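You operate a simulated robot arm through the tools that you are given. There is no shell and no other tool. Be economical: measure what you need, move in short steps, check, and stop when the job is done.

You are at the controls of a simulated two-armed robot. One attempt, no reset.

Task
Put the brown carton from the white table top on the yellow tile and the grey carton on the long brown table top. Take the cap off the brown tube and lay it down on the white table top. Take the white plug from the white table top and leave it in the tray there. Fetch the green bottle and stand it on the long bench top. Put one of the small rolls from the long brown table top on the white table top. Put the sign marked "Quilt" from the cart on the blue tile. Take the dark eraser and put it on the green book. The order is free. Set down upright: carton, green bottle, small roll.

Only the result counts: the job must be done as asked and must still hold three seconds after the hand-in. Knocking over, shifting, dropping, spilling or breaking anything else fails it. A push-on lid holds only when it is set on centred and level and pressed home; a screw cap is set on level and turned clockwise until tight.

Robot
Two 7-joint arms with two-finger parallel grippers on one trunk, on a base that drives. Base frame: it is fixed to the floor where the robot stands at the start and does not move with it; the origin is under the middle of the robot, x ahead of it, y to its left, z up; the surface under the hand at the start is at about z = 740. Lengths are in mm, angles in rad, forces in N, time in s.
The left shoulder is at the start at [30, 119, 935], the right one opposite. With the tool pointing down near the work surface each hand reaches from about 280 to 680 mm from the robot's upright axis, wherever it stands, measured 20 degrees to its own side. Places, roughly: blue tile (10x10x1 cm) [-400, -7000, 700]; brown tube (6x6x26 cm) [500, -200, 900]; carton [750, -250, 750]; dark eraser (11x6x4 cm) [-400, -7100, 800]; green book [-500, -7250, 750]; green bottle (6x6x13 cm) [-2400, -900, 800]; long bench top (44x24 cm) [-5160, 940, 800]; long brown table top [-1900, 1100, 700]; sign [2250, -9000, 750]; small roll [-2250, 1000, 750]; tray (32x18x4 cm) [900, 200, 800]; white plug (7x7x5 cm) [700, 200, 800]; white table top [700, -100, 700]; yellow tile (10x10x1 cm) [1000, -200, 700]. Payload 3.43 kg a hand.
Tool frame (each hand has its own): the origin (TCP) lies between the finger pads and is the grasp point; the fingertips stand 30 mm ahead of it; z points along the fingers, y is the line along which they close. Largest opening 94 mm; finger width 28, thickness 10; the body of the gripper, 50 by 96 mm, starts 55 mm behind the TCP.
Orientation is that of the tool frame in the base frame, as a unit quaternion [x, y, z, w]. With the fingers straight down and closing along the base's y, the tool's x points along the base's -x, its y along +y and its z along -z.

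Tools
- The arms move only by the tool apply_moves. It takes "left_targets", "right_targets" or both (then of equal length, played together; a hand with none holds still); each is a list of rows, each a list of 7 numbers: the gripper command, from -1 (shut) to 1 (fully open), values between in proportion, then the shift along the tool's x, y, z in mm, then the turn, a rotation vector about the tool's x, y, z in rad. In form: [[grip, x, y, z, wx, wy, wz], ...]. A call has 1 to 12 rows; each row shifts and turns the commanded pose from where the row before left it, along the tool's axes as they then stand. Rows are played at 5 a second. More than 50 mm and 0.15 rad between two rows, or a gripper value outside its range, and nothing of the call is played. Where a pose cannot be reached the arm comes as near as it can. A force on the tool above 40 N (or 10 N above the force at the start of the call, whichever is more), or a blocked arm, ends the call early, and 0.2 s more pass. Each finger travels about 72 mm/s and halts on what it meets, pressing with about 30 N; the grip force reading is that of the motor and also rises with nothing between the fingers. The clock runs only during rows and for 0.2 s after the last one: add rows that do not move to give the fingers time. It gives the time, the measured TCP pose, the force on the tool (base axes), the opening and the grip force at its end, in the units of the frame above (readings bear some noise), with the torque about the TCP (base axes, N m) and any sound that the robot's microphone picked up.
- Cameras (640 x 400 px; columns grow to the right, rows downward): "scene" is now at [32.6, 5.2, 1634.7]; the picture's right is [0.11, -0.99, 0.00], its down [-0.81, -0.09, -0.57] and it looks along [0.57, 0.07, -0.82] (base axes); focal length 296 px, centre (320, 200). "left" rides on the left gripper at [76, -14, -102] in its tool frame; the picture's right is [0.18, 0.98, 0.00], its down [-0.75, 0.14, -0.64] and it looks along [-0.63, 0.12, 0.77] (tool axes); focal length 243 px, centre (320, 200). "right" rides on the right gripper at [76, 14, -102] in its tool frame; the picture's right is [-0.18, 0.98, 0.00], its down [-0.75, -0.14, -0.64] and it looks along [-0.63, -0.12, 0.77] (tool axes); focal length 243 px, centre (320, 200). There is no depth. A picture from a camera that has moved, and an enlarged one, comes with that camera's place and axes in the base frame and with its lens. The place of the scene camera against the robot may be out by one fixed shift of up to 12 mm in any direction.
- grab_frame(camera): a new picture of that camera. It takes no simulated time.
- lift_body(by): slides the trunk up (or, below 0, down) by that many mm; the arms and the scene camera ride with it, the base frame stays. It gives what a move gives, with no picture.
- base_move(legs): drives the robot by 1 to 6 legs, each [ahead, turn to the left] in mm and rad, along the robot's own axes; the way and the turn of a leg run together, so that a leg with both is an arc; at most 1500 mm and 3.142 rad a leg. The arms and the cameras ride along, it lands a little off, and it stops where it bumps. It gives what a move gives.
- head_to(pan, tilt): turns the head with the scene camera to pan (to the left, within 2.496 rad either way) and tilt (down, from -0.506 to 1.204), counted from straight ahead of the robot. It gives what a move gives.
- inspect(camera, box): a new picture of the part [left, top, right, bottom] of that camera's present view, enlarged. It takes no simulated time.
- sign_off(): hands the job in; it is judged then, once.

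Work in short steps. Places have to be worked out from the pictures, the camera data and where the tool is seen: move nearer, look again, correct. Check each grasp and each placing, and mend what went wrong. You have 217 turns and 212 pictures in all, those below and enlarged ones among them. Open the grippers and draw the arms clear of the work before you hand the job in, unless the task says otherwise; then end with one line.

The tools are called after "Call:" as name(argument=value, ...) on one line, values as JSON. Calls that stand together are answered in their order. apply_moves: Moves the arms, as the interface text tells. Its arguments: {"type":"object","properties":{"left_targets":{"type":"array"},"right_targets":{"type":"array"}},"required":[]} The other tools are called the same way: lift_body (by) slides the trunk up or down; base_move (legs) drives the base; head_to (pan, tilt) turns the head that bears the scene camera; grab_frame (camera) takes a picture; inspect (camera, box) takes an enlarged picture of a part of a camera's view; sign_off () hands the job in.

At the start:

```text
clock: 0.0
left_position: [432.2, 151.3, 1161.1]
left_orientation: [0.0, 1.0, -0.001, 0.0]
left_force: [0.1, 0.0, 0.9]
left_wrist_torque: [0.0, 0.0, 0.0]
left_opening: 93.9
left_grasp_force: 0.0
right_position: [378.9, -203.2, 1202.3]
right_orientation: [0.0, 1.0, 0.0, -0.001]
right_force: [-0.3, -0.5, 0.0]
right_wrist_torque: [0.01, -0.04, 0.01]
right_opening: 94.2
right_grasp_force: 0.1
trunk travel left (down, up): [-200.0, 210.0]
robot x, y, heading: [-0.3, -2.5, -0.002]
head pan, tilt: [0.115, 0.96]
```

scene: 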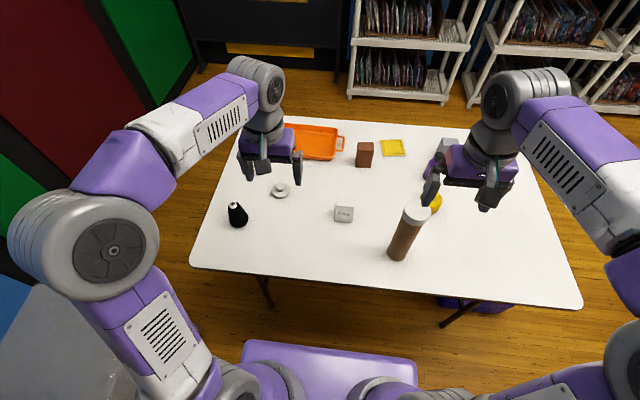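
right: 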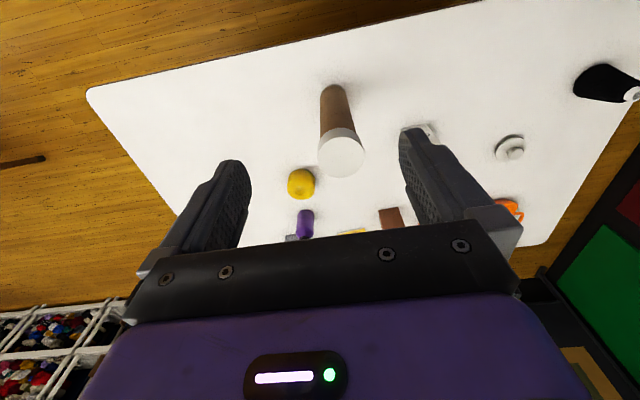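
left: 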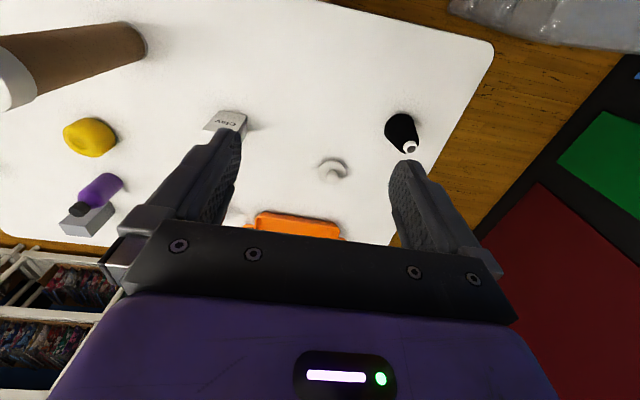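

I start with an enlarged look at the white table to find the things on it.

Call:
inspect(camera="scene", box=[190, 100, 590, 320])

Call:
inspect(camera="left", box=[0, 60, 500, 260])

```text
1.60 times, centred on (390, 210) of scene
camera zoom: at [32.6, 5.2, 1634.7], right [0.11, -0.99, 0.0], down [-0.81, -0.09, -0.57], along [0.57, 0.07, -0.82], focal length 473 px, centre (208, 184)
```

zoom: 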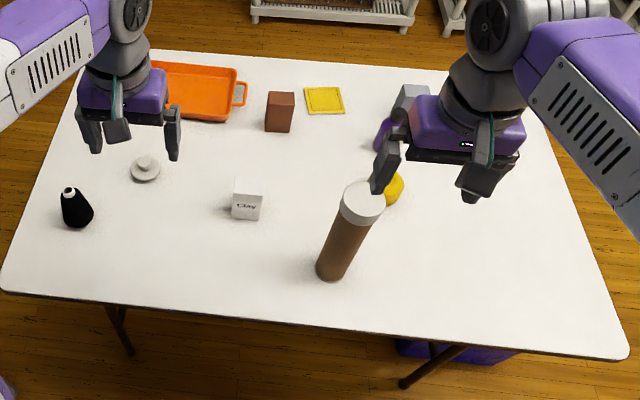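

```text
1.28 times, centred on (250, 160) of left
camera zoom: at [355.5, 136.0, 1264.5], right [-0.18, 0.98, 0.0], down [0.75, 0.14, 0.64], along [0.63, 0.12, -0.77], focal length 311 px, centre (410, 251)
```

zoom: 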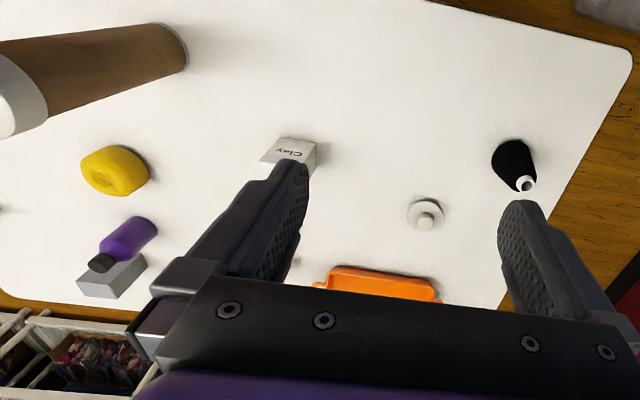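

The tube stands near x≈466, y≈-195. I first swing the right hand out and begin turning it to point sideways (towards +y), so that it can hold the tube while the left hand takes the cap.

Call:
apply_moves(right_targets=[[1, 0, -50, 0, 0, 0, 0], [1, 0, -50, 0, 0, 0, 0], [1, 0, -50, 0, 0, 0, 0], [1, 0, -30, 0, 0, 0, 0], [1, 0, 0, 0, -0.0864, 0.0864, 0.0864], [1, 0, 0, 0, -0.0864, 0.0864, 0.0864], [1, 0, 0, 0, -0.0864, 0.0864, 0.0864], [1, 0, 0, 0, -0.0864, 0.0864, 0.0864], [1, 0, 0, 0, -0.0864, 0.0864, 0.0864], [1, 0, 0, 0, -0.0864, 0.0864, 0.0864], [1, 0, 0, 0, -0.0864, 0.0864, 0.0864]])

```text
clock: 2.4
left_position: [429.8, 151.0, 1160.8]
left_orientation: [0.0, 1.0, 0.0, 0.001]
left_force: [0.1, 1.0, 0.5]
left_wrist_torque: [0.02, -0.02, 0.03]
left_opening: 93.9
left_grasp_force: 0.0
right_position: [320.8, -359.7, 1199.9]
right_orientation: [0.234, 0.916, 0.241, -0.218]
right_force: [1.1, 0.1, -0.3]
right_wrist_torque: [0.02, -0.01, -0.02]
right_opening: 93.9
right_grasp_force: 0.1
right hand out of reach, approached as far as the arm can: row 9, 10, 11
trunk travel left (down, up): [-200.0, 210.0]
robot x, y, heading: [1.5, -4.3, 0.001]
head pan, tilt: [0.115, 0.96]
```

The arm hit its limit high up and close in, so I lower it and bring it forward before turning further.

Call:
apply_moves(right_targets=[[1, -36, -8, 26, 0, 0, 0], [1, -36, -8, 26, 0, 0, 0], [1, -36, -8, 26, 0, 0, 0], [1, -36, -8, 26, 0, 0, 0], [1, -36, -8, 26, 0, 0, 0], [1, -36, -8, 26, 0, 0, 0], [1, 0, 0, 0, -0.0864, 0.0864, 0.0864], [1, 0, 0, 0, -0.0864, 0.0864, 0.0864], [1, 0, 0, 0, -0.0864, 0.0864, 0.0864], [1, 0, 0, 0, 0, 0, 0]])

```text
clock: 4.6
left_position: [431.2, 151.8, 1160.3]
left_orientation: [0.0, 1.0, 0.0, 0.0]
left_force: [0.6, -0.2, -0.3]
left_wrist_torque: [-0.01, -0.03, 0.01]
left_opening: 94.1
left_grasp_force: 0.1
right_position: [425.3, -381.8, 950.2]
right_orientation: [0.343, 0.804, 0.355, -0.333]
right_force: [-0.2, 0.7, 0.6]
right_wrist_torque: [0.02, 0.01, 0.03]
right_opening: 94.0
right_grasp_force: 0.0
trunk travel left (down, up): [-200.0, 210.0]
robot x, y, heading: [-1.3, 0.2, 0.0]
head pan, tilt: [0.115, 0.96]
```

Good; I finish the turn.

Call:
apply_moves(right_targets=[[1, 0, 0, 0, -0.0864, 0.0864, 0.0864], [1, 0, 0, 0, -0.0864, 0.0864, 0.0864], [1, 0, 0, 0, -0.0864, 0.0864, 0.0864], [1, 0, 0, 0, -0.0864, 0.0864, 0.0864], [1, 0, 0, 0, 0, 0, 0]])

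Call:
grab_frame(camera="right")

Call:
grab_frame(camera="scene")

```text
clock: 5.8
left_position: [431.0, 151.9, 1161.0]
left_orientation: [0.0, 1.0, 0.0, 0.001]
left_force: [-0.2, 0.5, 1.1]
left_wrist_torque: [0.02, 0.0, 0.0]
left_opening: 93.6
left_grasp_force: 0.1
right_position: [426.3, -382.7, 949.4]
right_orientation: [0.461, 0.593, 0.478, -0.456]
right_force: [-0.7, 0.8, 1.0]
right_wrist_torque: [-0.01, -0.04, -0.01]
right_opening: 93.9
right_grasp_force: 0.1
trunk travel left (down, up): [-200.0, 210.0]
robot x, y, heading: [-2.9, 3.1, 0.0]
head pan, tilt: [0.115, 0.96]
```

```text
206 pictures are left
camera right: at [435.9, -473.6, 1039.1], right [0.99, 0.1, -0.04], down [0.05, -0.73, -0.68], along [-0.09, 0.67, -0.73], focal length 243 px, centre (320, 200)
```

right: 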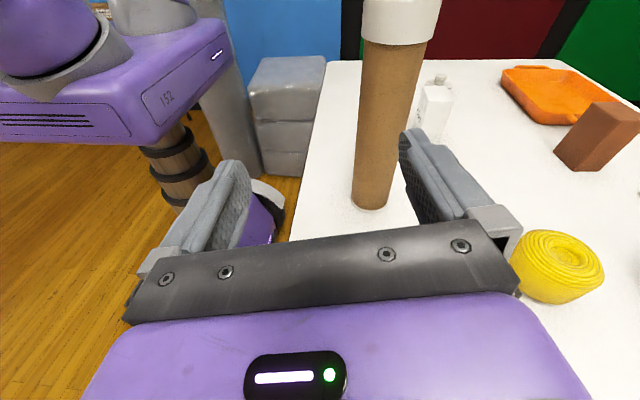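

```text
205 pictures are left
camera scene: at [32.7, 5.3, 1634.7], right [0.11, -0.99, 0.0], down [-0.81, -0.09, -0.57], along [0.57, 0.07, -0.82], focal length 296 px, centre (320, 200)
```

scene: 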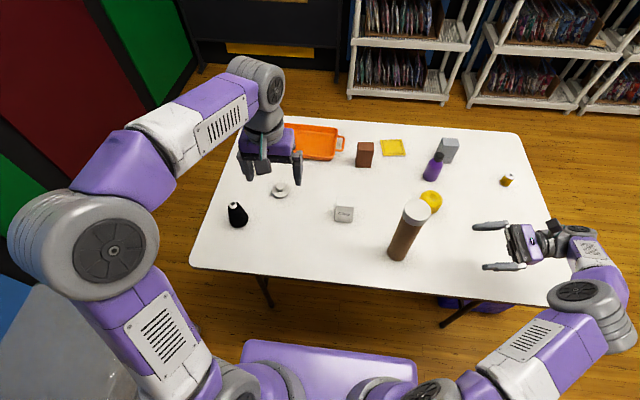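

The tube's axis is at about (480, -192), seen alike from both cameras. I finish the small leftover turn, lower to z≈835, shift to x=480 and go halfway towards the tube.

Call:
apply_moves(right_targets=[[1, 0, 0, 0, -0.064, 0.064, 0.064], [1, 0, 0, 0, -0.064, 0.064, 0.064], [1, -40, 20, 0, 0, 0, 0], [1, -40, 20, 0, 0, 0, 0], [1, -34, 14, 0, 0, 0, 0], [1, 0, 0, 40, 0, 0, 0], [1, 0, 0, 40, 0, 0, 0], [1, 0, 0, 0, 0, 0, 0]])

Call:
grab_frame(camera="right")

```text
clock: 7.6
left_position: [431.6, 152.4, 1160.3]
left_orientation: [0.001, 1.0, 0.001, 0.0]
left_force: [0.2, 0.0, -0.5]
left_wrist_torque: [0.0, 0.04, 0.03]
left_opening: 94.3
left_grasp_force: 0.1
right_position: [452.7, -293.0, 882.9]
right_orientation: [0.494, 0.501, 0.513, -0.492]
right_force: [0.4, -0.1, -0.4]
right_wrist_torque: [0.0, 0.01, 0.0]
right_opening: 94.0
right_grasp_force: 0.1
right hand out of reach, approached as far as the arm can: row 4, 5
trunk travel left (down, up): [-200.0, 210.0]
robot x, y, heading: [0.5, 1.6, 0.001]
head pan, tilt: [0.115, 0.96]
```

```text
204 pictures are left
camera right: at [462.2, -397.6, 957.8], right [0.99, -0.01, -0.16], down [-0.13, -0.63, -0.76], along [-0.09, 0.77, -0.63], focal length 243 px, centre (320, 200)
```

right: 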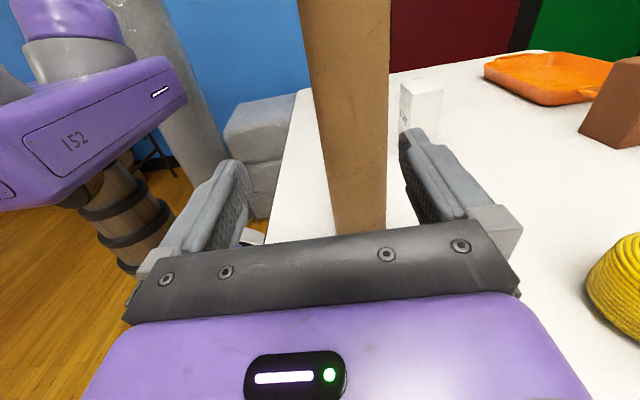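

Now z≈883 there. Tube is still judged at x≈480, so I shift +27 in x and advance until the pads are on its axis.

Call:
apply_moves(right_targets=[[1, 0, 27, 0, 0, 0, 0], [1, 0, 0, 0, 0, 0, 0], [1, 0, 0, 35, 0, 0, 0], [1, 0, 0, 35, 0, 0, 0], [1, 0, 0, 25, 0, 0, 0], [1, 0, 0, 0, 0, 0, 0]])

Call:
grab_frame(camera="right")

```text
clock: 9.0
left_position: [431.7, 152.0, 1161.5]
left_orientation: [0.001, 1.0, 0.0, 0.0]
left_force: [-0.3, 0.2, -0.1]
left_wrist_torque: [0.0, 0.02, 0.01]
left_opening: 94.1
left_grasp_force: 0.2
right_position: [481.5, -197.1, 885.0]
right_orientation: [0.494, 0.501, 0.513, -0.492]
right_force: [0.4, 0.0, -0.4]
right_wrist_torque: [0.0, 0.03, -0.02]
right_opening: 94.2
right_grasp_force: 0.2
trunk travel left (down, up): [-200.0, 210.0]
robot x, y, heading: [-1.9, 0.4, -0.003]
head pan, tilt: [0.115, 0.96]
```

```text
203 pictures are left
camera right: at [491.2, -301.7, 960.0], right [0.99, -0.01, -0.16], down [-0.13, -0.63, -0.76], along [-0.09, 0.77, -0.63], focal length 243 px, centre (320, 200)
```

right: 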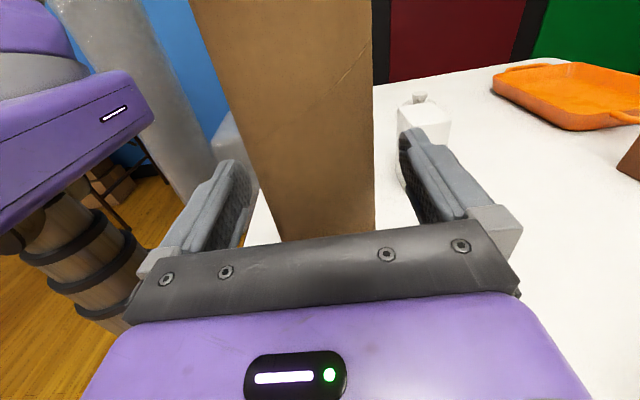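

The tube sits between the pads; I close on it and bring the left hand over the cap at the same time.

Call:
apply_moves(right_targets=[[-1, 0, 0, 0, 0, 0, 0], [-1, 0, 0, 0, 0, 0, 0], [-1, 0, 0, 0, 0, 0, 0], [-1, 0, 0, 0, 0, 0, 0], [-1, 0, 0, 0, 0, 0, 0], [-1, 0, 0, 0, 0, 0, 0], [-1, 0, 0, 0, 0, 0, 0], [-1, 0, 0, 0, 0, 0, 0], [-1, 0, 0, 0, 0, 0, 0]], left_targets=[[1, -6, -43, 9, 0, 0, 0], [1, -6, -43, 9, 0, 0, 0], [1, -6, -43, 9, 0, 0, 0], [1, -6, -43, 9, 0, 0, 0], [1, -6, -43, 9, 0, 0, 0], [1, -6, -43, 9, 0, 0, 0], [1, -6, -43, 9, 0, 0, 0], [1, -6, -43, 9, 0, 0, 0], [1, 0, 0, 0, 0, 0, 0]])

Call:
grab_frame(camera="left")

Call:
grab_frame(camera="scene")

```text
clock: 11.0
left_position: [478.0, -192.5, 1087.7]
left_orientation: [0.0, 1.0, 0.0, 0.0]
left_force: [0.9, -0.3, 0.7]
left_wrist_torque: [0.0, -0.02, -0.03]
left_opening: 94.1
left_grasp_force: 0.1
right_position: [480.3, -197.7, 884.9]
right_orientation: [0.494, 0.502, 0.512, -0.492]
right_force: [-1.0, 0.0, 2.1]
right_wrist_torque: [0.14, 0.1, -0.02]
right_opening: 62.3
right_grasp_force: 30.2
trunk travel left (down, up): [-200.0, 210.0]
robot x, y, heading: [-0.4, -0.4, -0.001]
head pan, tilt: [0.115, 0.96]
```

```text
202 pictures are left
camera left: at [402.8, -209.3, 1191.6], right [-0.18, 0.98, 0.0], down [0.75, 0.14, 0.64], along [0.63, 0.12, -0.77], focal length 243 px, centre (320, 200)
```

left: 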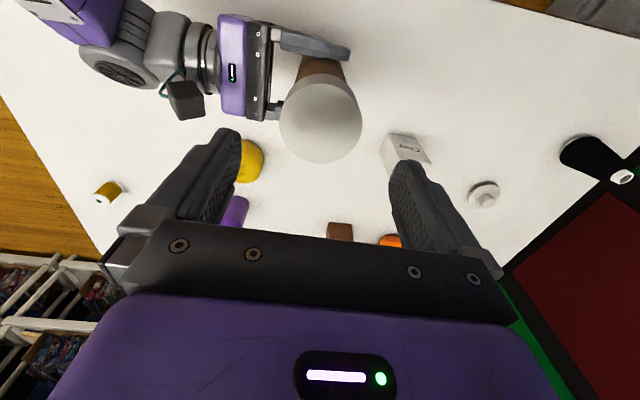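

```text
201 pictures are left
camera scene: at [32.3, 6.0, 1634.7], right [0.11, -0.99, 0.0], down [-0.81, -0.09, -0.57], along [0.57, 0.07, -0.82], focal length 296 px, centre (320, 200)
```

scene: 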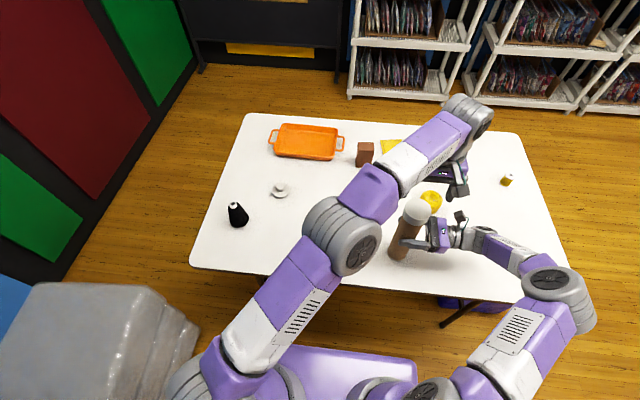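

Cap centre comes out at (478,-195), tool is right above. I lower 85 mm and close.

Call:
apply_moves(left_targets=[[1, 0, -2, 30, 0, 0, 0], [1, 0, 0, 30, 0, 0, 0], [1, 0, 0, 25, 0, 0, 0], [-1, 0, 0, 0, 0, 0, 0], [-1, 0, 0, 0, 0, 0, 0], [-1, 0, 0, 0, 0, 0, 0]])

Call:
grab_frame(camera="right")

Call:
grab_frame(camera="left")

```text
clock: 12.4
left_position: [480.4, -194.1, 1002.9]
left_orientation: [0.0, 1.0, 0.0, 0.0]
left_force: [-0.1, 0.3, -0.3]
left_wrist_torque: [-0.01, -0.03, -0.02]
left_opening: 72.4
left_grasp_force: 30.0
right_position: [481.1, -197.9, 884.6]
right_orientation: [0.495, 0.501, 0.513, -0.492]
right_force: [-1.1, -0.8, 3.2]
right_wrist_torque: [-0.11, 0.35, 0.02]
right_opening: 62.0
right_grasp_force: 30.0
trunk travel left (down, up): [-200.0, 210.0]
robot x, y, heading: [-3.1, 4.9, -0.001]
head pan, tilt: [0.115, 0.96]
heard: snap
```

```text
200 pictures are left
camera right: at [491.0, -301.6, 960.2], right [0.99, -0.01, -0.16], down [-0.13, -0.63, -0.76], along [-0.09, 0.77, -0.63], focal length 243 px, centre (320, 200)
```

right: 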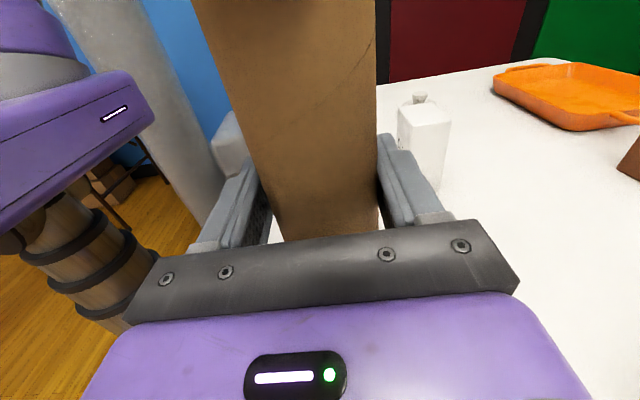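

```text
199 pictures are left
camera left: at [403.0, -209.7, 1106.6], right [-0.18, 0.98, 0.0], down [0.75, 0.14, 0.64], along [0.63, 0.12, -0.77], focal length 243 px, centre (320, 200)
```

left: 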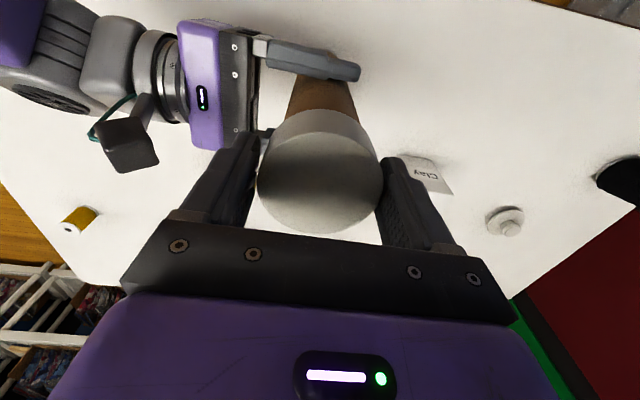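

The cap is gripped (72 mm) and a snap was heard; I pull it straight up.

Call:
apply_moves(left_targets=[[-1, 0, 0, -10, 0, 0, 0], [-1, 0, 0, -20, 0, 0, 0], [-1, 0, 0, -30, 0, 0, 0], [-1, 0, 0, -40, 0, 0, 0]])

Call:
grab_frame(camera="left")

Call:
grab_frame(camera="scene")

```text
clock: 13.4
left_position: [479.6, -197.2, 1103.0]
left_orientation: [0.001, 1.0, 0.001, -0.001]
left_force: [0.2, 0.2, 1.0]
left_wrist_torque: [0.0, 0.02, -0.02]
left_opening: 72.2
left_grasp_force: 30.1
right_position: [481.6, -197.4, 885.2]
right_orientation: [0.494, 0.5, 0.513, -0.492]
right_force: [-1.9, -1.2, 3.8]
right_wrist_torque: [0.01, 0.31, 0.0]
right_opening: 62.3
right_grasp_force: 29.9
trunk travel left (down, up): [-200.0, 210.0]
robot x, y, heading: [-0.3, -0.3, 0.001]
head pan, tilt: [0.115, 0.96]
```

```text
198 pictures are left
camera left: at [402.8, -212.2, 1207.3], right [-0.18, 0.98, 0.0], down [0.75, 0.14, 0.64], along [0.63, 0.12, -0.77], focal length 243 px, centre (320, 200)
```

left: 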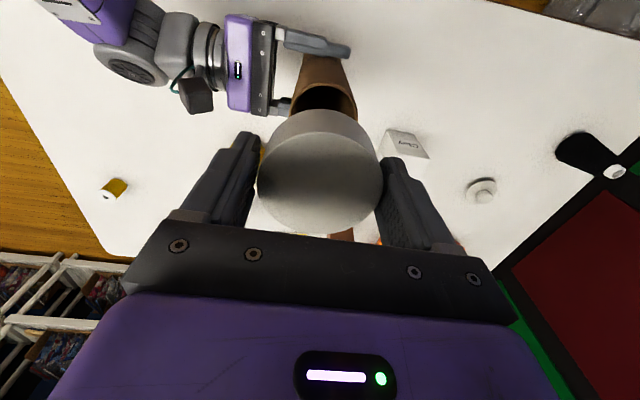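

```text
197 pictures are left
camera scene: at [32.5, 4.5, 1634.7], right [0.11, -0.99, 0.0], down [-0.81, -0.09, -0.57], along [0.57, 0.07, -0.82], focal length 296 px, centre (320, 200)
```

scene: 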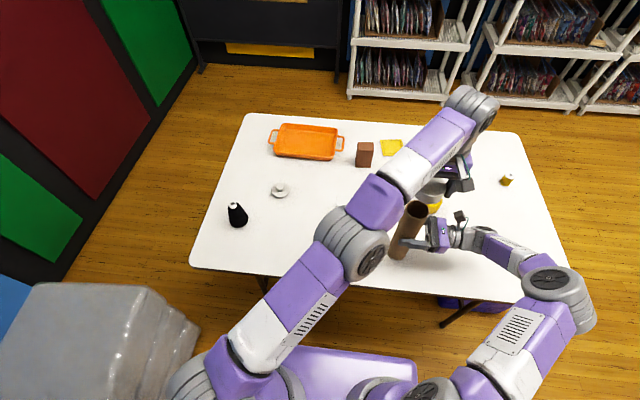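

The cap is off. I carry it to free table space near (500,130) and lower, while the right hand lets go of the tube and backs away.

Call:
apply_moves(left_targets=[[-1, -3, 47, 0, 0, 0, 0], [-1, -3, 47, 0, 0, 0, 0], [-1, -3, 47, 0, 0, 0, 0], [-1, -3, 47, 0, 0, 0, 0], [-1, -3, 47, 0, 0, 0, 0], [-1, -3, 47, 0, 0, 0, 0], [-1, -3, 47, 0, 0, 0, 0], [-1, 0, 0, 50, 0, 0, 0], [-1, 0, 0, 50, 0, 0, 0], [-1, 0, 0, 50, 0, 0, 0], [-1, 0, 0, 50, 0, 0, 0], [-1, 0, 0, 50, 0, 0, 0]], right_targets=[[1, 0, 0, 0, 0, 0, 0], [1, 0, 0, 0, 0, 0, 0], [1, 0, 0, 0, 0, 0, 0], [1, 0, 0, -20, 0, 0, 0], [1, 0, 0, -30, 0, 0, 0], [1, 0, 0, -40, 0, 0, 0], [1, 0, 0, -40, 0, 0, 0], [1, 0, 0, -40, 0, 0, 0], [1, 0, 0, 0, 0, 0, 0], [1, 0, 0, 0, 0, 0, 0], [1, 0, 0, 0, 0, 0, 0], [1, 0, 0, 0, 0, 0, 0]])

Call:
grab_frame(camera="right")

Call:
grab_frame(camera="left")

```text
clock: 16.0
left_position: [502.5, 136.9, 853.1]
left_orientation: [0.0, 1.0, 0.0, 0.0]
left_force: [-0.1, -0.1, -1.1]
left_wrist_torque: [0.01, 0.05, 0.02]
left_opening: 72.2
left_grasp_force: 30.0
right_position: [480.4, -345.7, 883.0]
right_orientation: [0.494, 0.501, 0.513, -0.492]
right_force: [0.3, -0.1, -0.4]
right_wrist_torque: [0.0, -0.02, 0.01]
right_opening: 94.2
right_grasp_force: 0.2
right hand out of reach, approached as far as the arm can: row 8
trunk travel left (down, up): [-200.0, 210.0]
robot x, y, heading: [0.2, 3.3, 0.002]
head pan, tilt: [0.115, 0.96]
```

```text
196 pictures are left
camera right: at [488.7, -450.3, 957.9], right [0.99, -0.01, -0.16], down [-0.13, -0.63, -0.76], along [-0.09, 0.77, -0.63], focal length 243 px, centre (320, 200)
```

right: 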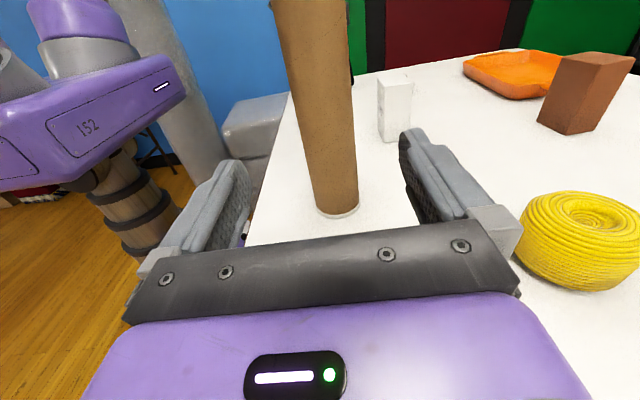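

```text
195 pictures are left
camera left: at [426.0, 120.2, 957.8], right [-0.18, 0.98, 0.0], down [0.75, 0.14, 0.64], along [0.63, 0.12, -0.77], focal length 243 px, centre (320, 200)
```

left: 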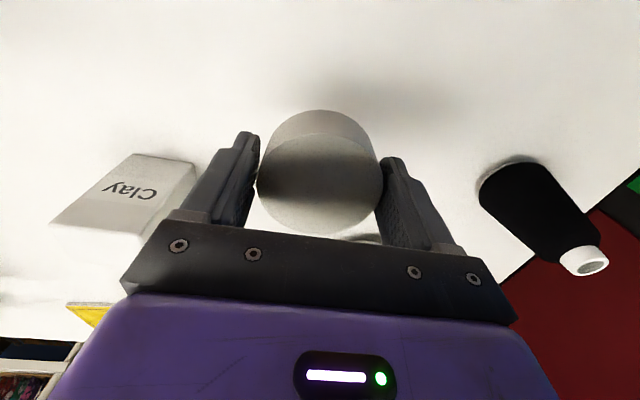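

The tube stands upright. I lower the cap to the table in fine last steps.

Call:
apply_moves(left_targets=[[-1, 0, 0, 30, 0, 0, 0], [-1, 0, 0, 30, 0, 0, 0], [-1, 0, 0, 6, 0, 0, 0], [-1, 0, 0, 4, 0, 0, 0], [-1, 0, 0, 4, 0, 0, 0]])

```text
clock: 17.2
left_position: [501.7, 133.8, 780.9]
left_orientation: [0.0, 1.0, 0.0, 0.0]
left_force: [0.2, 0.6, -0.7]
left_wrist_torque: [0.01, 0.02, 0.0]
left_opening: 71.9
left_grasp_force: 29.7
right_position: [479.5, -346.5, 882.9]
right_orientation: [0.495, 0.5, 0.513, -0.492]
right_force: [0.5, -0.8, -0.1]
right_wrist_torque: [0.01, -0.01, 0.01]
right_opening: 93.9
right_grasp_force: 0.1
trunk travel left (down, up): [-200.0, 210.0]
robot x, y, heading: [-2.8, -5.4, 0.001]
head pan, tilt: [0.115, 0.96]
```

No contact yet; I go on in small steps.

Call:
apply_moves(left_targets=[[-1, 0, 0, 3, 0, 0, 0], [-1, 0, 0, 3, 0, 0, 0], [-1, 0, 0, 3, 0, 0, 0]])

Call:
grab_frame(camera="left")

```text
clock: 18.0
left_position: [501.0, 134.8, 771.7]
left_orientation: [0.0, 1.0, 0.0, -0.001]
left_force: [0.4, 0.2, 0.6]
left_wrist_torque: [-0.01, 0.01, 0.05]
left_opening: 72.0
left_grasp_force: 29.9
right_position: [478.9, -345.8, 883.4]
right_orientation: [0.493, 0.501, 0.513, -0.492]
right_force: [0.1, -0.5, 0.4]
right_wrist_torque: [0.02, -0.02, 0.01]
right_opening: 94.0
right_grasp_force: 0.0
trunk travel left (down, up): [-200.0, 210.0]
robot x, y, heading: [0.4, -1.8, 0.001]
head pan, tilt: [0.115, 0.96]
```

```text
194 pictures are left
camera left: at [424.2, 118.5, 875.2], right [-0.18, 0.98, 0.0], down [0.75, 0.14, 0.64], along [0.63, 0.12, -0.77], focal length 243 px, centre (320, 200)
```

left: 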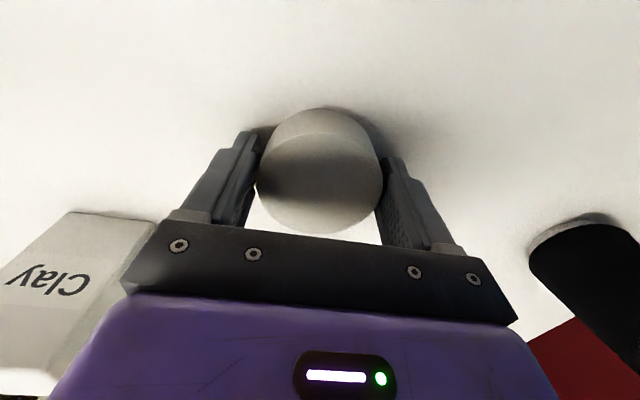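

Still free; fingertips are now about at table level, so 2 mm steps.

Call:
apply_moves(left_targets=[[-1, 0, 0, 2, 0, 0, 0], [-1, 0, 0, 2, 0, 0, 0], [-1, 0, 0, 2, 0, 0, 0]])

```text
clock: 18.8
left_position: [499.8, 133.6, 769.8]
left_orientation: [-0.001, 1.0, 0.0, 0.001]
left_force: [-11.0, 0.6, 22.5]
left_wrist_torque: [-0.15, 0.62, -0.06]
left_opening: 72.2
left_grasp_force: 29.7
right_position: [476.8, -347.0, 883.7]
right_orientation: [0.494, 0.501, 0.513, -0.492]
right_force: [0.8, 0.3, -0.5]
right_wrist_torque: [-0.03, 0.01, -0.03]
right_opening: 94.0
right_grasp_force: 0.1
trunk travel left (down, up): [-200.0, 210.0]
robot x, y, heading: [-0.2, 2.0, -0.003]
head pan, tilt: [0.115, 0.96]
stopped in row 3 (left hand): the force on the tool passed its limit at 44 N (the readings are from after the stop); the commanded pose is now the measured one
```

Contact with the table; I release the cap and rise.

Call:
apply_moves(left_targets=[[-1, 0, 0, -1, 0, 0, 0], [1, 0, 0, 0, 0, 0, 0], [1, 0, 0, 0, 0, 0, 0], [1, 0, 0, -30, 0, 0, 0], [1, 0, 0, -50, 0, 0, 0], [1, 0, 0, -50, 0, 0, 0], [1, 0, 0, -50, 0, 0, 0]])

Call:
base_move(legs=[[110, 0]])

Call:
grab_frame(camera="left")

Call:
grab_frame(camera="scene")

```text
clock: 20.4
left_position: [500.2, 133.8, 946.7]
left_orientation: [0.0, 1.0, 0.0, 0.001]
left_force: [0.1, 0.0, -1.1]
left_wrist_torque: [0.01, 0.03, 0.02]
left_opening: 94.0
left_grasp_force: 0.1
right_position: [478.3, -345.5, 882.8]
right_orientation: [0.494, 0.501, 0.513, -0.492]
right_force: [0.7, -0.5, 0.3]
right_wrist_torque: [-0.01, -0.01, 0.03]
right_opening: 94.1
right_grasp_force: 0.0
trunk travel left (down, up): [-200.0, 210.0]
robot x, y, heading: [0.3, -0.7, -0.001]
head pan, tilt: [0.115, 0.96]
```

```text
clock: 21.6
left_position: [609.2, 135.9, 946.5]
left_orientation: [0.0, 1.0, 0.001, 0.002]
left_force: [0.6, 0.1, 0.2]
left_wrist_torque: [0.0, 0.01, -0.02]
left_opening: 94.1
left_grasp_force: 0.0
right_position: [587.1, -346.0, 882.9]
right_orientation: [0.495, 0.501, 0.512, -0.493]
right_force: [0.5, -0.4, -0.9]
right_wrist_torque: [0.01, -0.01, 0.01]
right_opening: 94.0
right_grasp_force: 0.2
trunk travel left (down, up): [-200.0, 210.0]
robot x, y, heading: [106.3, -3.7, -0.002]
head pan, tilt: [0.115, 0.96]
```

```text
193 pictures are left
camera left: at [532.0, 119.5, 1050.0], right [-0.18, 0.98, 0.0], down [0.75, 0.14, 0.64], along [0.63, 0.12, -0.77], focal length 243 px, centre (320, 200)
```

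left: 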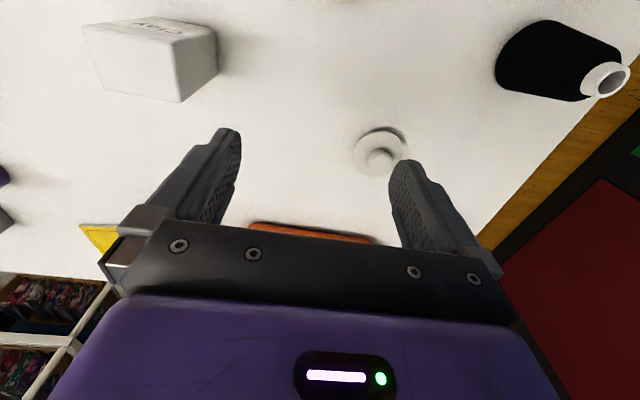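

```text
192 pictures are left
camera scene: at [141.2, 5.4, 1634.6], right [0.12, -0.99, 0.0], down [-0.81, -0.09, -0.57], along [0.57, 0.07, -0.82], focal length 296 px, centre (320, 200)
```

scene: 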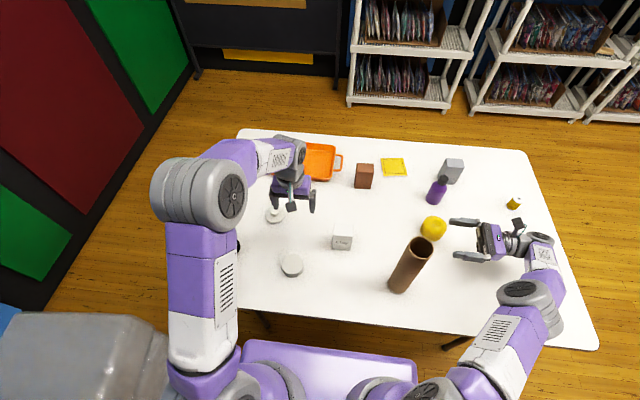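

The cap lies flat. Plug judged near (670,228); I move over it at z≈870 and look closely.

Call:
apply_moves(left_targets=[[1, -30, 46, 0, 0, 0, 0], [1, -31, 46, 0, 0, 0, 0], [1, 0, 0, 40, 0, 0, 0], [1, 0, 0, 36, 0, 0, 0], [1, 0, 0, 0, 0, 0, 0]])

Call:
grab_frame(camera="left")

```text
refused: row 1 steps farther than a row can; nothing moved
```

```text
191 pictures are left
camera left: at [532.0, 119.5, 1050.0], right [-0.18, 0.98, 0.0], down [0.75, 0.14, 0.64], along [0.63, 0.12, -0.77], focal length 243 px, centre (320, 200)
```

left: 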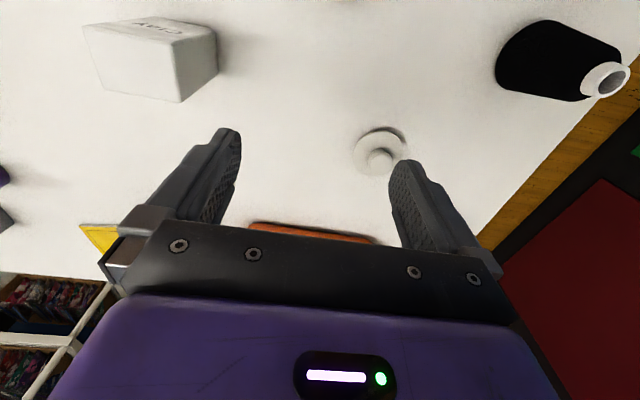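

The steps were too long; I split them finer.

Call:
apply_moves(left_targets=[[1, -20, 31, 0, 0, 0, 0], [1, -20, 31, 0, 0, 0, 0], [1, -21, 30, 0, 0, 0, 0], [1, 0, 0, 40, 0, 0, 0], [1, 0, 0, 36, 0, 0, 0], [1, 0, 0, 0, 0, 0, 0]])

Call:
grab_frame(camera="left")

```text
clock: 23.0
left_position: [667.4, 227.4, 871.7]
left_orientation: [0.0, 1.0, 0.0, 0.003]
left_force: [-0.2, 0.1, -0.2]
left_wrist_torque: [0.02, 0.01, 0.02]
left_opening: 93.9
left_grasp_force: 0.0
right_position: [585.4, -347.0, 884.6]
right_orientation: [0.494, 0.501, 0.513, -0.491]
right_force: [-0.3, -0.2, 0.5]
right_wrist_torque: [0.02, 0.03, 0.0]
right_opening: 94.0
right_grasp_force: 0.3
trunk travel left (down, up): [-200.0, 210.0]
robot x, y, heading: [109.4, 1.6, 0.004]
head pan, tilt: [0.115, 0.96]
```

```text
190 pictures are left
camera left: at [590.8, 211.1, 975.3], right [-0.18, 0.98, 0.0], down [0.75, 0.14, 0.65], along [0.63, 0.12, -0.76], focal length 243 px, centre (320, 200)
```

left: 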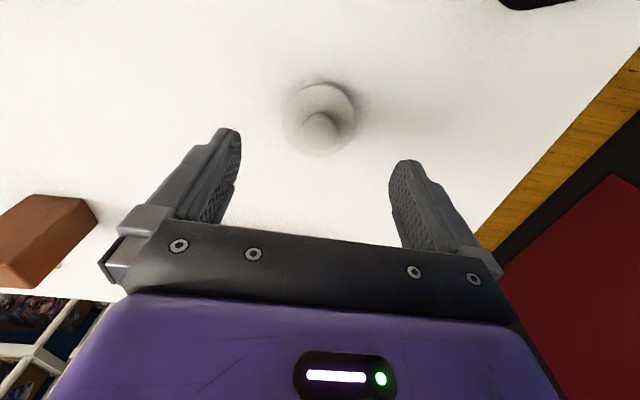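

Aligned within a few mm: plug axis at about (673,227). I lower to z≈783 and grip the knob.

Call:
apply_moves(left_targets=[[1, -4, 0, 40, 0, 0, 0], [1, 0, 0, 35, 0, 0, 0], [1, 0, 0, 12, 0, 0, 0], [-1, 0, 0, 0, 0, 0, 0], [-1, 0, 0, 0, 0, 0, 0], [-1, 0, 0, 0, 0, 0, 0], [-1, 0, 0, 0, 0, 0, 0], [-1, 0, 0, 0, 0, 0, 0]])

Call:
grab_frame(camera="left")

```text
clock: 24.8
left_position: [673.0, 226.2, 784.5]
left_orientation: [0.0, 1.0, 0.0, 0.002]
left_force: [-0.7, -0.5, -0.4]
left_wrist_torque: [0.0, 0.0, -0.01]
left_opening: 66.1
left_grasp_force: 29.5
right_position: [587.4, -346.0, 882.4]
right_orientation: [0.494, 0.501, 0.513, -0.491]
right_force: [-0.4, 0.7, 0.4]
right_wrist_torque: [0.02, 0.02, 0.0]
right_opening: 94.2
right_grasp_force: 0.1
trunk travel left (down, up): [-200.0, 210.0]
robot x, y, heading: [106.9, 0.7, 0.002]
head pan, tilt: [0.115, 0.96]
```

```text
189 pictures are left
camera left: at [595.7, 210.9, 888.2], right [-0.18, 0.98, 0.0], down [0.75, 0.14, 0.64], along [0.63, 0.12, -0.76], focal length 243 px, centre (320, 200)
```

left: 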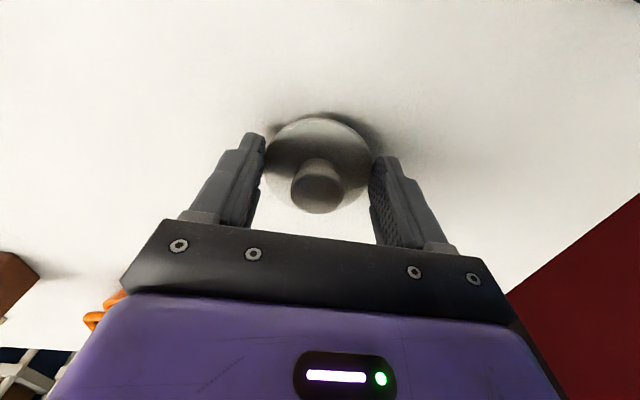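

The plug is held by its rim (66 mm). The tray and the yellow tile are out of reach from this side, so I lift the plug, pull the left hand in and turn the right hand back down before driving round.

Call:
apply_moves(left_targets=[[-1, 0, 0, -45, 0, 0, 0], [-1, 0, 0, -45, 0, 0, 0], [-1, 0, 0, -45, 0, 0, 0], [-1, 0, 0, -45, 0, 0, 0], [-1, 30, 0, -35, 0, 0, 0], [-1, 45, 0, 0, 0, 0, 0], [-1, 45, 0, 0, 0, 0, 0], [-1, 45, 0, 0, 0, 0, 0], [-1, 45, 0, 0, 0, 0, 0], [-1, 0, 0, 0, 0, 0, 0], [-1, 0, 0, 0, 0, 0, 0], [-1, 0, 0, 0, 0, 0, 0]], right_targets=[[1, 40, 0, 0, 0, 0, 0], [1, 40, 0, 0, 0, 0, 0], [1, 0, 0, 0, 0.0864, -0.0864, -0.0864], [1, 0, 0, 0, 0.0864, -0.0864, -0.0864], [1, 0, 0, 0, 0.0864, -0.0864, -0.0864], [1, 0, 0, 0, 0.0864, -0.0864, -0.0864], [1, 0, 0, 0, 0.0864, -0.0864, -0.0864], [1, 0, 0, 0, 0.0864, -0.0864, -0.0864], [1, 0, 0, 0, 0.0864, -0.0864, -0.0864], [1, 0, 0, 0, 0.0864, -0.0864, -0.0864], [1, 0, 0, 0, 0.0864, -0.0864, -0.0864], [1, 0, 0, 0, 0.0864, -0.0864, -0.0864]])

Call:
apply_moves(right_targets=[[1, 0, 0, 0, 0.0864, -0.0864, -0.0864], [1, 0, 0, 0, 0.0864, -0.0864, -0.0864], [1, 0, 0, 0, 0.0864, -0.0864, -0.0864], [1, 0, 0, 0, 0.0864, -0.0864, -0.0864], [1, 0, 0, 0, 0, 0, 0]])

Call:
head_to(pan=-1.3, tilt=0.6)

Call:
grab_frame(camera="scene")

```text
clock: 27.4
left_position: [460.9, 228.2, 998.6]
left_orientation: [0.0, 1.0, 0.0, 0.002]
left_force: [0.0, 0.5, -0.1]
left_wrist_torque: [-0.05, -0.03, 0.02]
left_opening: 66.1
left_grasp_force: 29.7
right_position: [584.1, -346.5, 963.1]
right_orientation: [0.172, 0.957, 0.177, -0.155]
right_force: [0.1, 0.4, -0.1]
right_wrist_torque: [0.02, 0.0, 0.01]
right_opening: 94.2
right_grasp_force: 0.0
trunk travel left (down, up): [-200.0, 210.0]
robot x, y, heading: [109.6, -2.9, -0.0]
head pan, tilt: [0.115, 0.96]
```

```text
clock: 28.6
left_position: [461.5, 227.8, 998.8]
left_orientation: [0.0, 1.0, -0.001, 0.002]
left_force: [-0.8, -0.3, -0.6]
left_wrist_torque: [0.01, 0.0, -0.01]
left_opening: 66.1
left_grasp_force: 30.4
right_position: [583.7, -346.6, 961.8]
right_orientation: [0.006, 1.0, 0.004, 0.015]
right_force: [0.8, 0.3, 0.2]
right_wrist_torque: [0.0, -0.01, 0.0]
right_opening: 94.2
right_grasp_force: 0.0
trunk travel left (down, up): [-200.0, 210.0]
robot x, y, heading: [106.5, -1.3, -0.004]
head pan, tilt: [0.115, 0.96]
```

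```text
clock: 30.1
left_position: [461.6, 229.0, 997.8]
left_orientation: [-0.001, 1.0, 0.0, 0.002]
left_force: [0.2, -0.4, -0.7]
left_wrist_torque: [-0.02, -0.04, 0.0]
left_opening: 66.5
left_grasp_force: 29.9
right_position: [584.6, -347.1, 962.7]
right_orientation: [0.008, 1.0, 0.004, 0.014]
right_force: [0.4, -0.1, -0.2]
right_wrist_torque: [0.03, -0.03, 0.0]
right_opening: 93.6
right_grasp_force: 0.1
trunk travel left (down, up): [-200.0, 210.0]
robot x, y, heading: [106.3, 0.0, -0.001]
head pan, tilt: [-1.3, 0.6]
```

```text
188 pictures are left
camera scene: at [91.7, -88.0, 1663.8], right [-0.96, -0.27, 0.0], down [-0.15, 0.54, -0.82], along [0.22, -0.79, -0.57], focal length 296 px, centre (320, 200)
```

scene: 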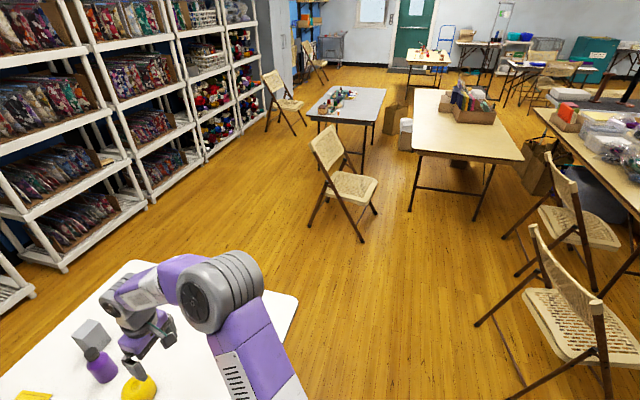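

The floor towards the right is clear: a chair at y≈-1950 and one at x≈-565,y≈-1400. I drive the corridor round the table's right end.

Call:
base_move(legs=[[-250, 0], [0, -1.571], [1250, 0], [0, 1.571]])

Call:
head_to(pan=0.3, tilt=0.6)

Call:
grab_frame(camera="scene")

```text
clock: 45.5
left_position: [198.2, -1047.0, 998.8]
left_orientation: [0.029, 1.0, -0.001, 0.002]
left_force: [0.1, 0.9, -1.0]
left_wrist_torque: [0.02, -0.01, -0.01]
left_opening: 66.4
left_grasp_force: 29.8
right_position: [287.9, -1629.3, 962.6]
right_orientation: [0.036, 0.999, 0.004, 0.014]
right_force: [-0.1, 0.5, 0.4]
right_wrist_torque: [-0.01, -0.02, -0.01]
right_opening: 94.2
right_grasp_force: 0.0
trunk travel left (down, up): [-200.0, 210.0]
robot x, y, heading: [-167.3, -1255.2, -0.057]
head pan, tilt: [-1.3, 0.6]
```

```text
clock: 47.1
left_position: [197.0, -1047.2, 997.3]
left_orientation: [0.029, 1.0, -0.001, 0.002]
left_force: [-0.2, -0.5, -1.0]
left_wrist_torque: [-0.02, 0.0, -0.02]
left_opening: 65.9
left_grasp_force: 29.4
right_position: [288.4, -1629.0, 962.3]
right_orientation: [0.036, 0.999, 0.004, 0.014]
right_force: [0.1, 0.4, -0.2]
right_wrist_torque: [0.0, 0.01, -0.03]
right_opening: 94.1
right_grasp_force: 0.1
trunk travel left (down, up): [-200.0, 210.0]
robot x, y, heading: [-168.4, -1254.9, -0.057]
head pan, tilt: [0.3, 0.6]
```

```text
187 pictures are left
camera scene: at [-121.9, -1235.7, 1663.8], right [0.24, -0.97, 0.0], down [-0.55, -0.14, -0.83], along [0.8, 0.2, -0.56], focal length 296 px, centre (320, 200)
```

scene: 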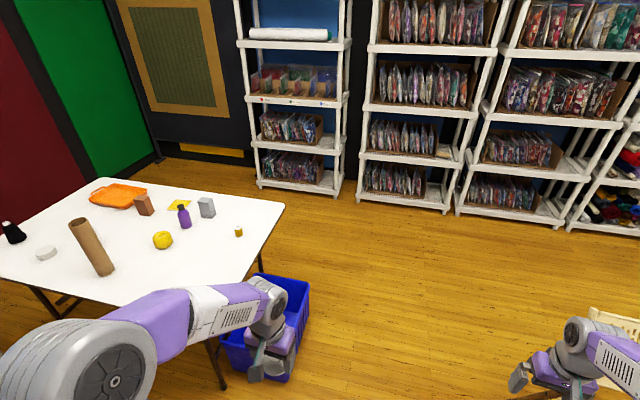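

A blue bin sticks out from under the table's end to y≈-970, so I swing out to y≈-1400 and then go on to x≈1560.

Call:
base_move(legs=[[0, -0.243], [480, 0], [0, 0.3], [1270, 0], [0, 1.571]])

Call:
head_to(pan=0.5, tilt=0.7)

Call:
grab_frame(camera="scene")

```text
clock: 61.7
left_position: [1363.2, -1056.7, 998.2]
left_orientation: [-0.692, 0.722, 0.001, 0.001]
left_force: [0.9, 0.7, -0.3]
left_wrist_torque: [-0.02, 0.01, -0.03]
left_opening: 66.1
left_grasp_force: 30.3
right_position: [1942.1, -960.9, 963.2]
right_orientation: [-0.686, 0.727, 0.012, 0.007]
right_force: [-0.8, 0.2, -1.0]
right_wrist_torque: [-0.01, 0.0, 0.02]
right_opening: 93.9
right_grasp_force: 0.1
trunk travel left (down, up): [-200.0, 210.0]
robot x, y, heading: [1575.4, -1421.9, 1.526]
head pan, tilt: [0.3, 0.6]
```

```text
clock: 62.4
left_position: [1362.4, -1057.2, 998.6]
left_orientation: [-0.691, 0.723, 0.002, 0.001]
left_force: [0.8, 0.0, -0.6]
left_wrist_torque: [0.02, 0.01, 0.02]
left_opening: 66.0
left_grasp_force: 29.6
right_position: [1942.2, -960.0, 963.1]
right_orientation: [-0.687, 0.727, 0.013, 0.007]
right_force: [-0.1, -0.4, 0.0]
right_wrist_torque: [-0.03, 0.01, 0.03]
right_opening: 93.9
right_grasp_force: 0.0
trunk travel left (down, up): [-200.0, 210.0]
robot x, y, heading: [1574.8, -1421.3, 1.525]
head pan, tilt: [0.499, 0.7]
```

```text
186 pictures are left
camera scene: at [1526.9, -1377.8, 1655.2], right [0.9, 0.44, 0.0], down [0.28, -0.58, -0.77], along [-0.34, 0.69, -0.64], focal length 296 px, centre (320, 200)
```

scene: 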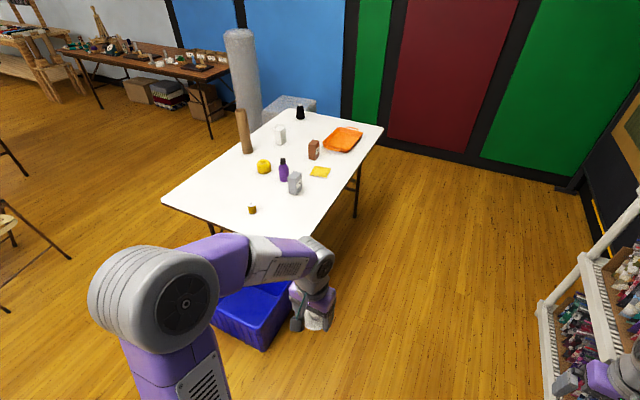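

The way along the far side is clear. I drive up to y≈0, turn to face the table and close in to x≈1420.

Call:
base_move(legs=[[1430, 0], [0, 1.616], [200, 0]])

Call:
head_to(pan=0.0, tilt=0.9)

Call:
grab_frame(camera="scene")

```text
clock: 74.6
left_position: [1084.1, -243.2, 998.5]
left_orientation: [1.0, 0.005, -0.002, 0.0]
left_force: [0.2, 0.6, 0.6]
left_wrist_torque: [-0.01, -0.02, 0.01]
left_opening: 66.0
left_grasp_force: 29.9
right_position: [954.1, 330.2, 963.6]
right_orientation: [1.0, -0.001, -0.015, 0.005]
right_force: [0.1, -0.4, -0.3]
right_wrist_torque: [0.02, -0.03, 0.03]
right_opening: 94.1
right_grasp_force: 0.2
trunk travel left (down, up): [-200.0, 210.0]
robot x, y, heading: [1435.9, -9.2, -3.13]
head pan, tilt: [0.499, 0.7]
```

```text
clock: 75.5
left_position: [1084.9, -243.0, 998.4]
left_orientation: [1.0, 0.006, -0.001, 0.0]
left_force: [0.3, 0.1, 0.2]
left_wrist_torque: [0.0, 0.02, -0.01]
left_opening: 65.6
left_grasp_force: 30.4
right_position: [954.3, 331.2, 962.4]
right_orientation: [1.0, -0.001, -0.014, 0.004]
right_force: [0.8, -0.1, 0.3]
right_wrist_torque: [-0.02, 0.02, 0.01]
right_opening: 93.9
right_grasp_force: 0.1
trunk travel left (down, up): [-200.0, 210.0]
robot x, y, heading: [1434.7, -11.0, -3.129]
head pan, tilt: [0.0, 0.901]
```

```text
185 pictures are left
camera scene: at [1380.9, -14.0, 1639.0], right [-0.01, 1.0, 0.0], down [0.78, 0.01, -0.62], along [-0.62, -0.01, -0.78], focal length 296 px, centre (320, 200)
```

scene: 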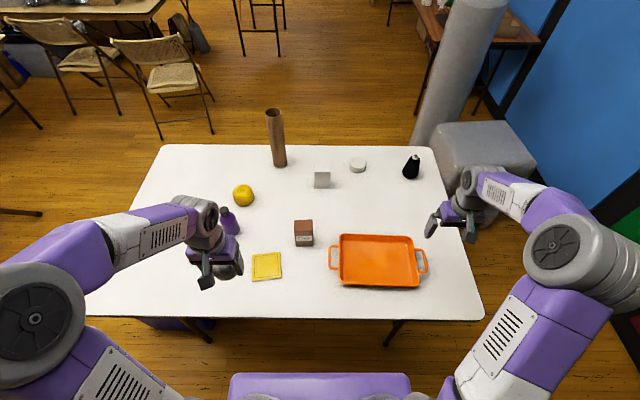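

All targets are visible: tile (948,-199), brown carton (845,-79), tray centre (921,175). I take the plug over the tray's left half, and move the right hand a little out.

Call:
apply_moves(left_targets=[[-1, -18, -41, 0, 0, 0, 0], [-1, -18, -41, 0, 0, 0, 0], [-1, -18, -41, 0, 0, 0, 0], [-1, -18, -41, 0, 0, 0, 0], [-1, -18, -41, 0, 0, 0, 0], [-1, -18, -41, 0, 0, 0, 0], [-1, -18, -41, 0, 0, 0, 0], [-1, -18, -41, 0, 0, 0, 0], [-1, -19, -45, 0, 0, 0, 0], [-1, 0, 0, 40, 0, 0, 0], [-1, 0, 0, 40, 0, 0, 0], [-1, 0, 0, 0, 0, 0, 0]], right_targets=[[1, 0, -40, -20, 0, 0, 0], [1, 0, -40, -20, 0, 0, 0], [1, 0, 0, 0, 0, 0, 0], [1, 0, 0, 0, 0, 0, 0], [1, 0, 0, 0, 0, 0, 0], [1, 0, 0, 0, 0, 0, 0], [1, 0, 0, 0, 0, 0, 0], [1, 0, 0, 0, 0, 0, 0], [1, 0, 0, 0, 0, 0, 0], [1, 0, 0, 0, 0, 0, 0], [1, 0, 0, 0, 0, 0, 0], [1, 0, 0, 0, 0, 0, 0]])

Call:
grab_frame(camera="left")

Call:
grab_frame(camera="scene")

```text
clock: 78.2
left_position: [918.9, 128.3, 917.8]
left_orientation: [1.0, 0.006, -0.002, 0.0]
left_force: [0.1, 0.7, -0.5]
left_wrist_torque: [-0.02, 0.0, 0.0]
left_opening: 65.9
left_grasp_force: 29.2
right_position: [955.4, 410.3, 1002.8]
right_orientation: [1.0, -0.001, -0.014, 0.003]
right_force: [0.6, -0.1, -0.8]
right_wrist_torque: [0.0, -0.01, 0.0]
right_opening: 94.2
right_grasp_force: 0.1
trunk travel left (down, up): [-200.0, 210.0]
robot x, y, heading: [1438.7, -10.8, -3.133]
head pan, tilt: [0.0, 0.901]
```

```text
184 pictures are left
camera left: at [994.1, 142.3, 1022.4], right [0.2, -0.98, 0.0], down [-0.75, -0.15, 0.64], along [-0.63, -0.13, -0.76], focal length 243 px, centre (320, 200)
```

left: 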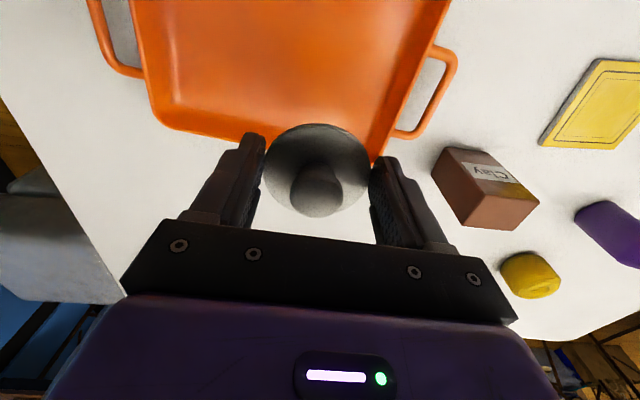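

```text
183 pictures are left
camera scene: at [1381.5, -14.3, 1639.1], right [-0.01, 1.0, 0.0], down [0.78, 0.01, -0.62], along [-0.62, -0.01, -0.78], focal length 296 px, centre (320, 200)
```

scene: 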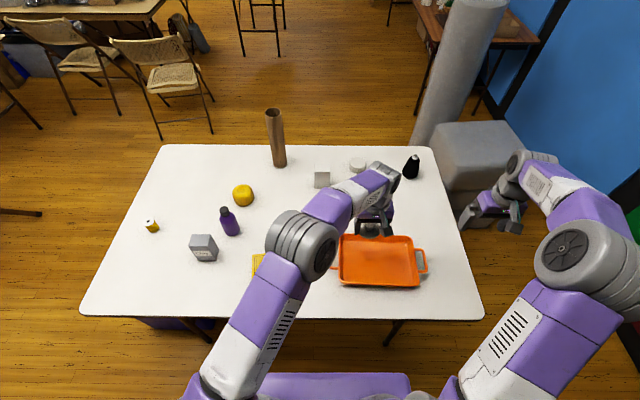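

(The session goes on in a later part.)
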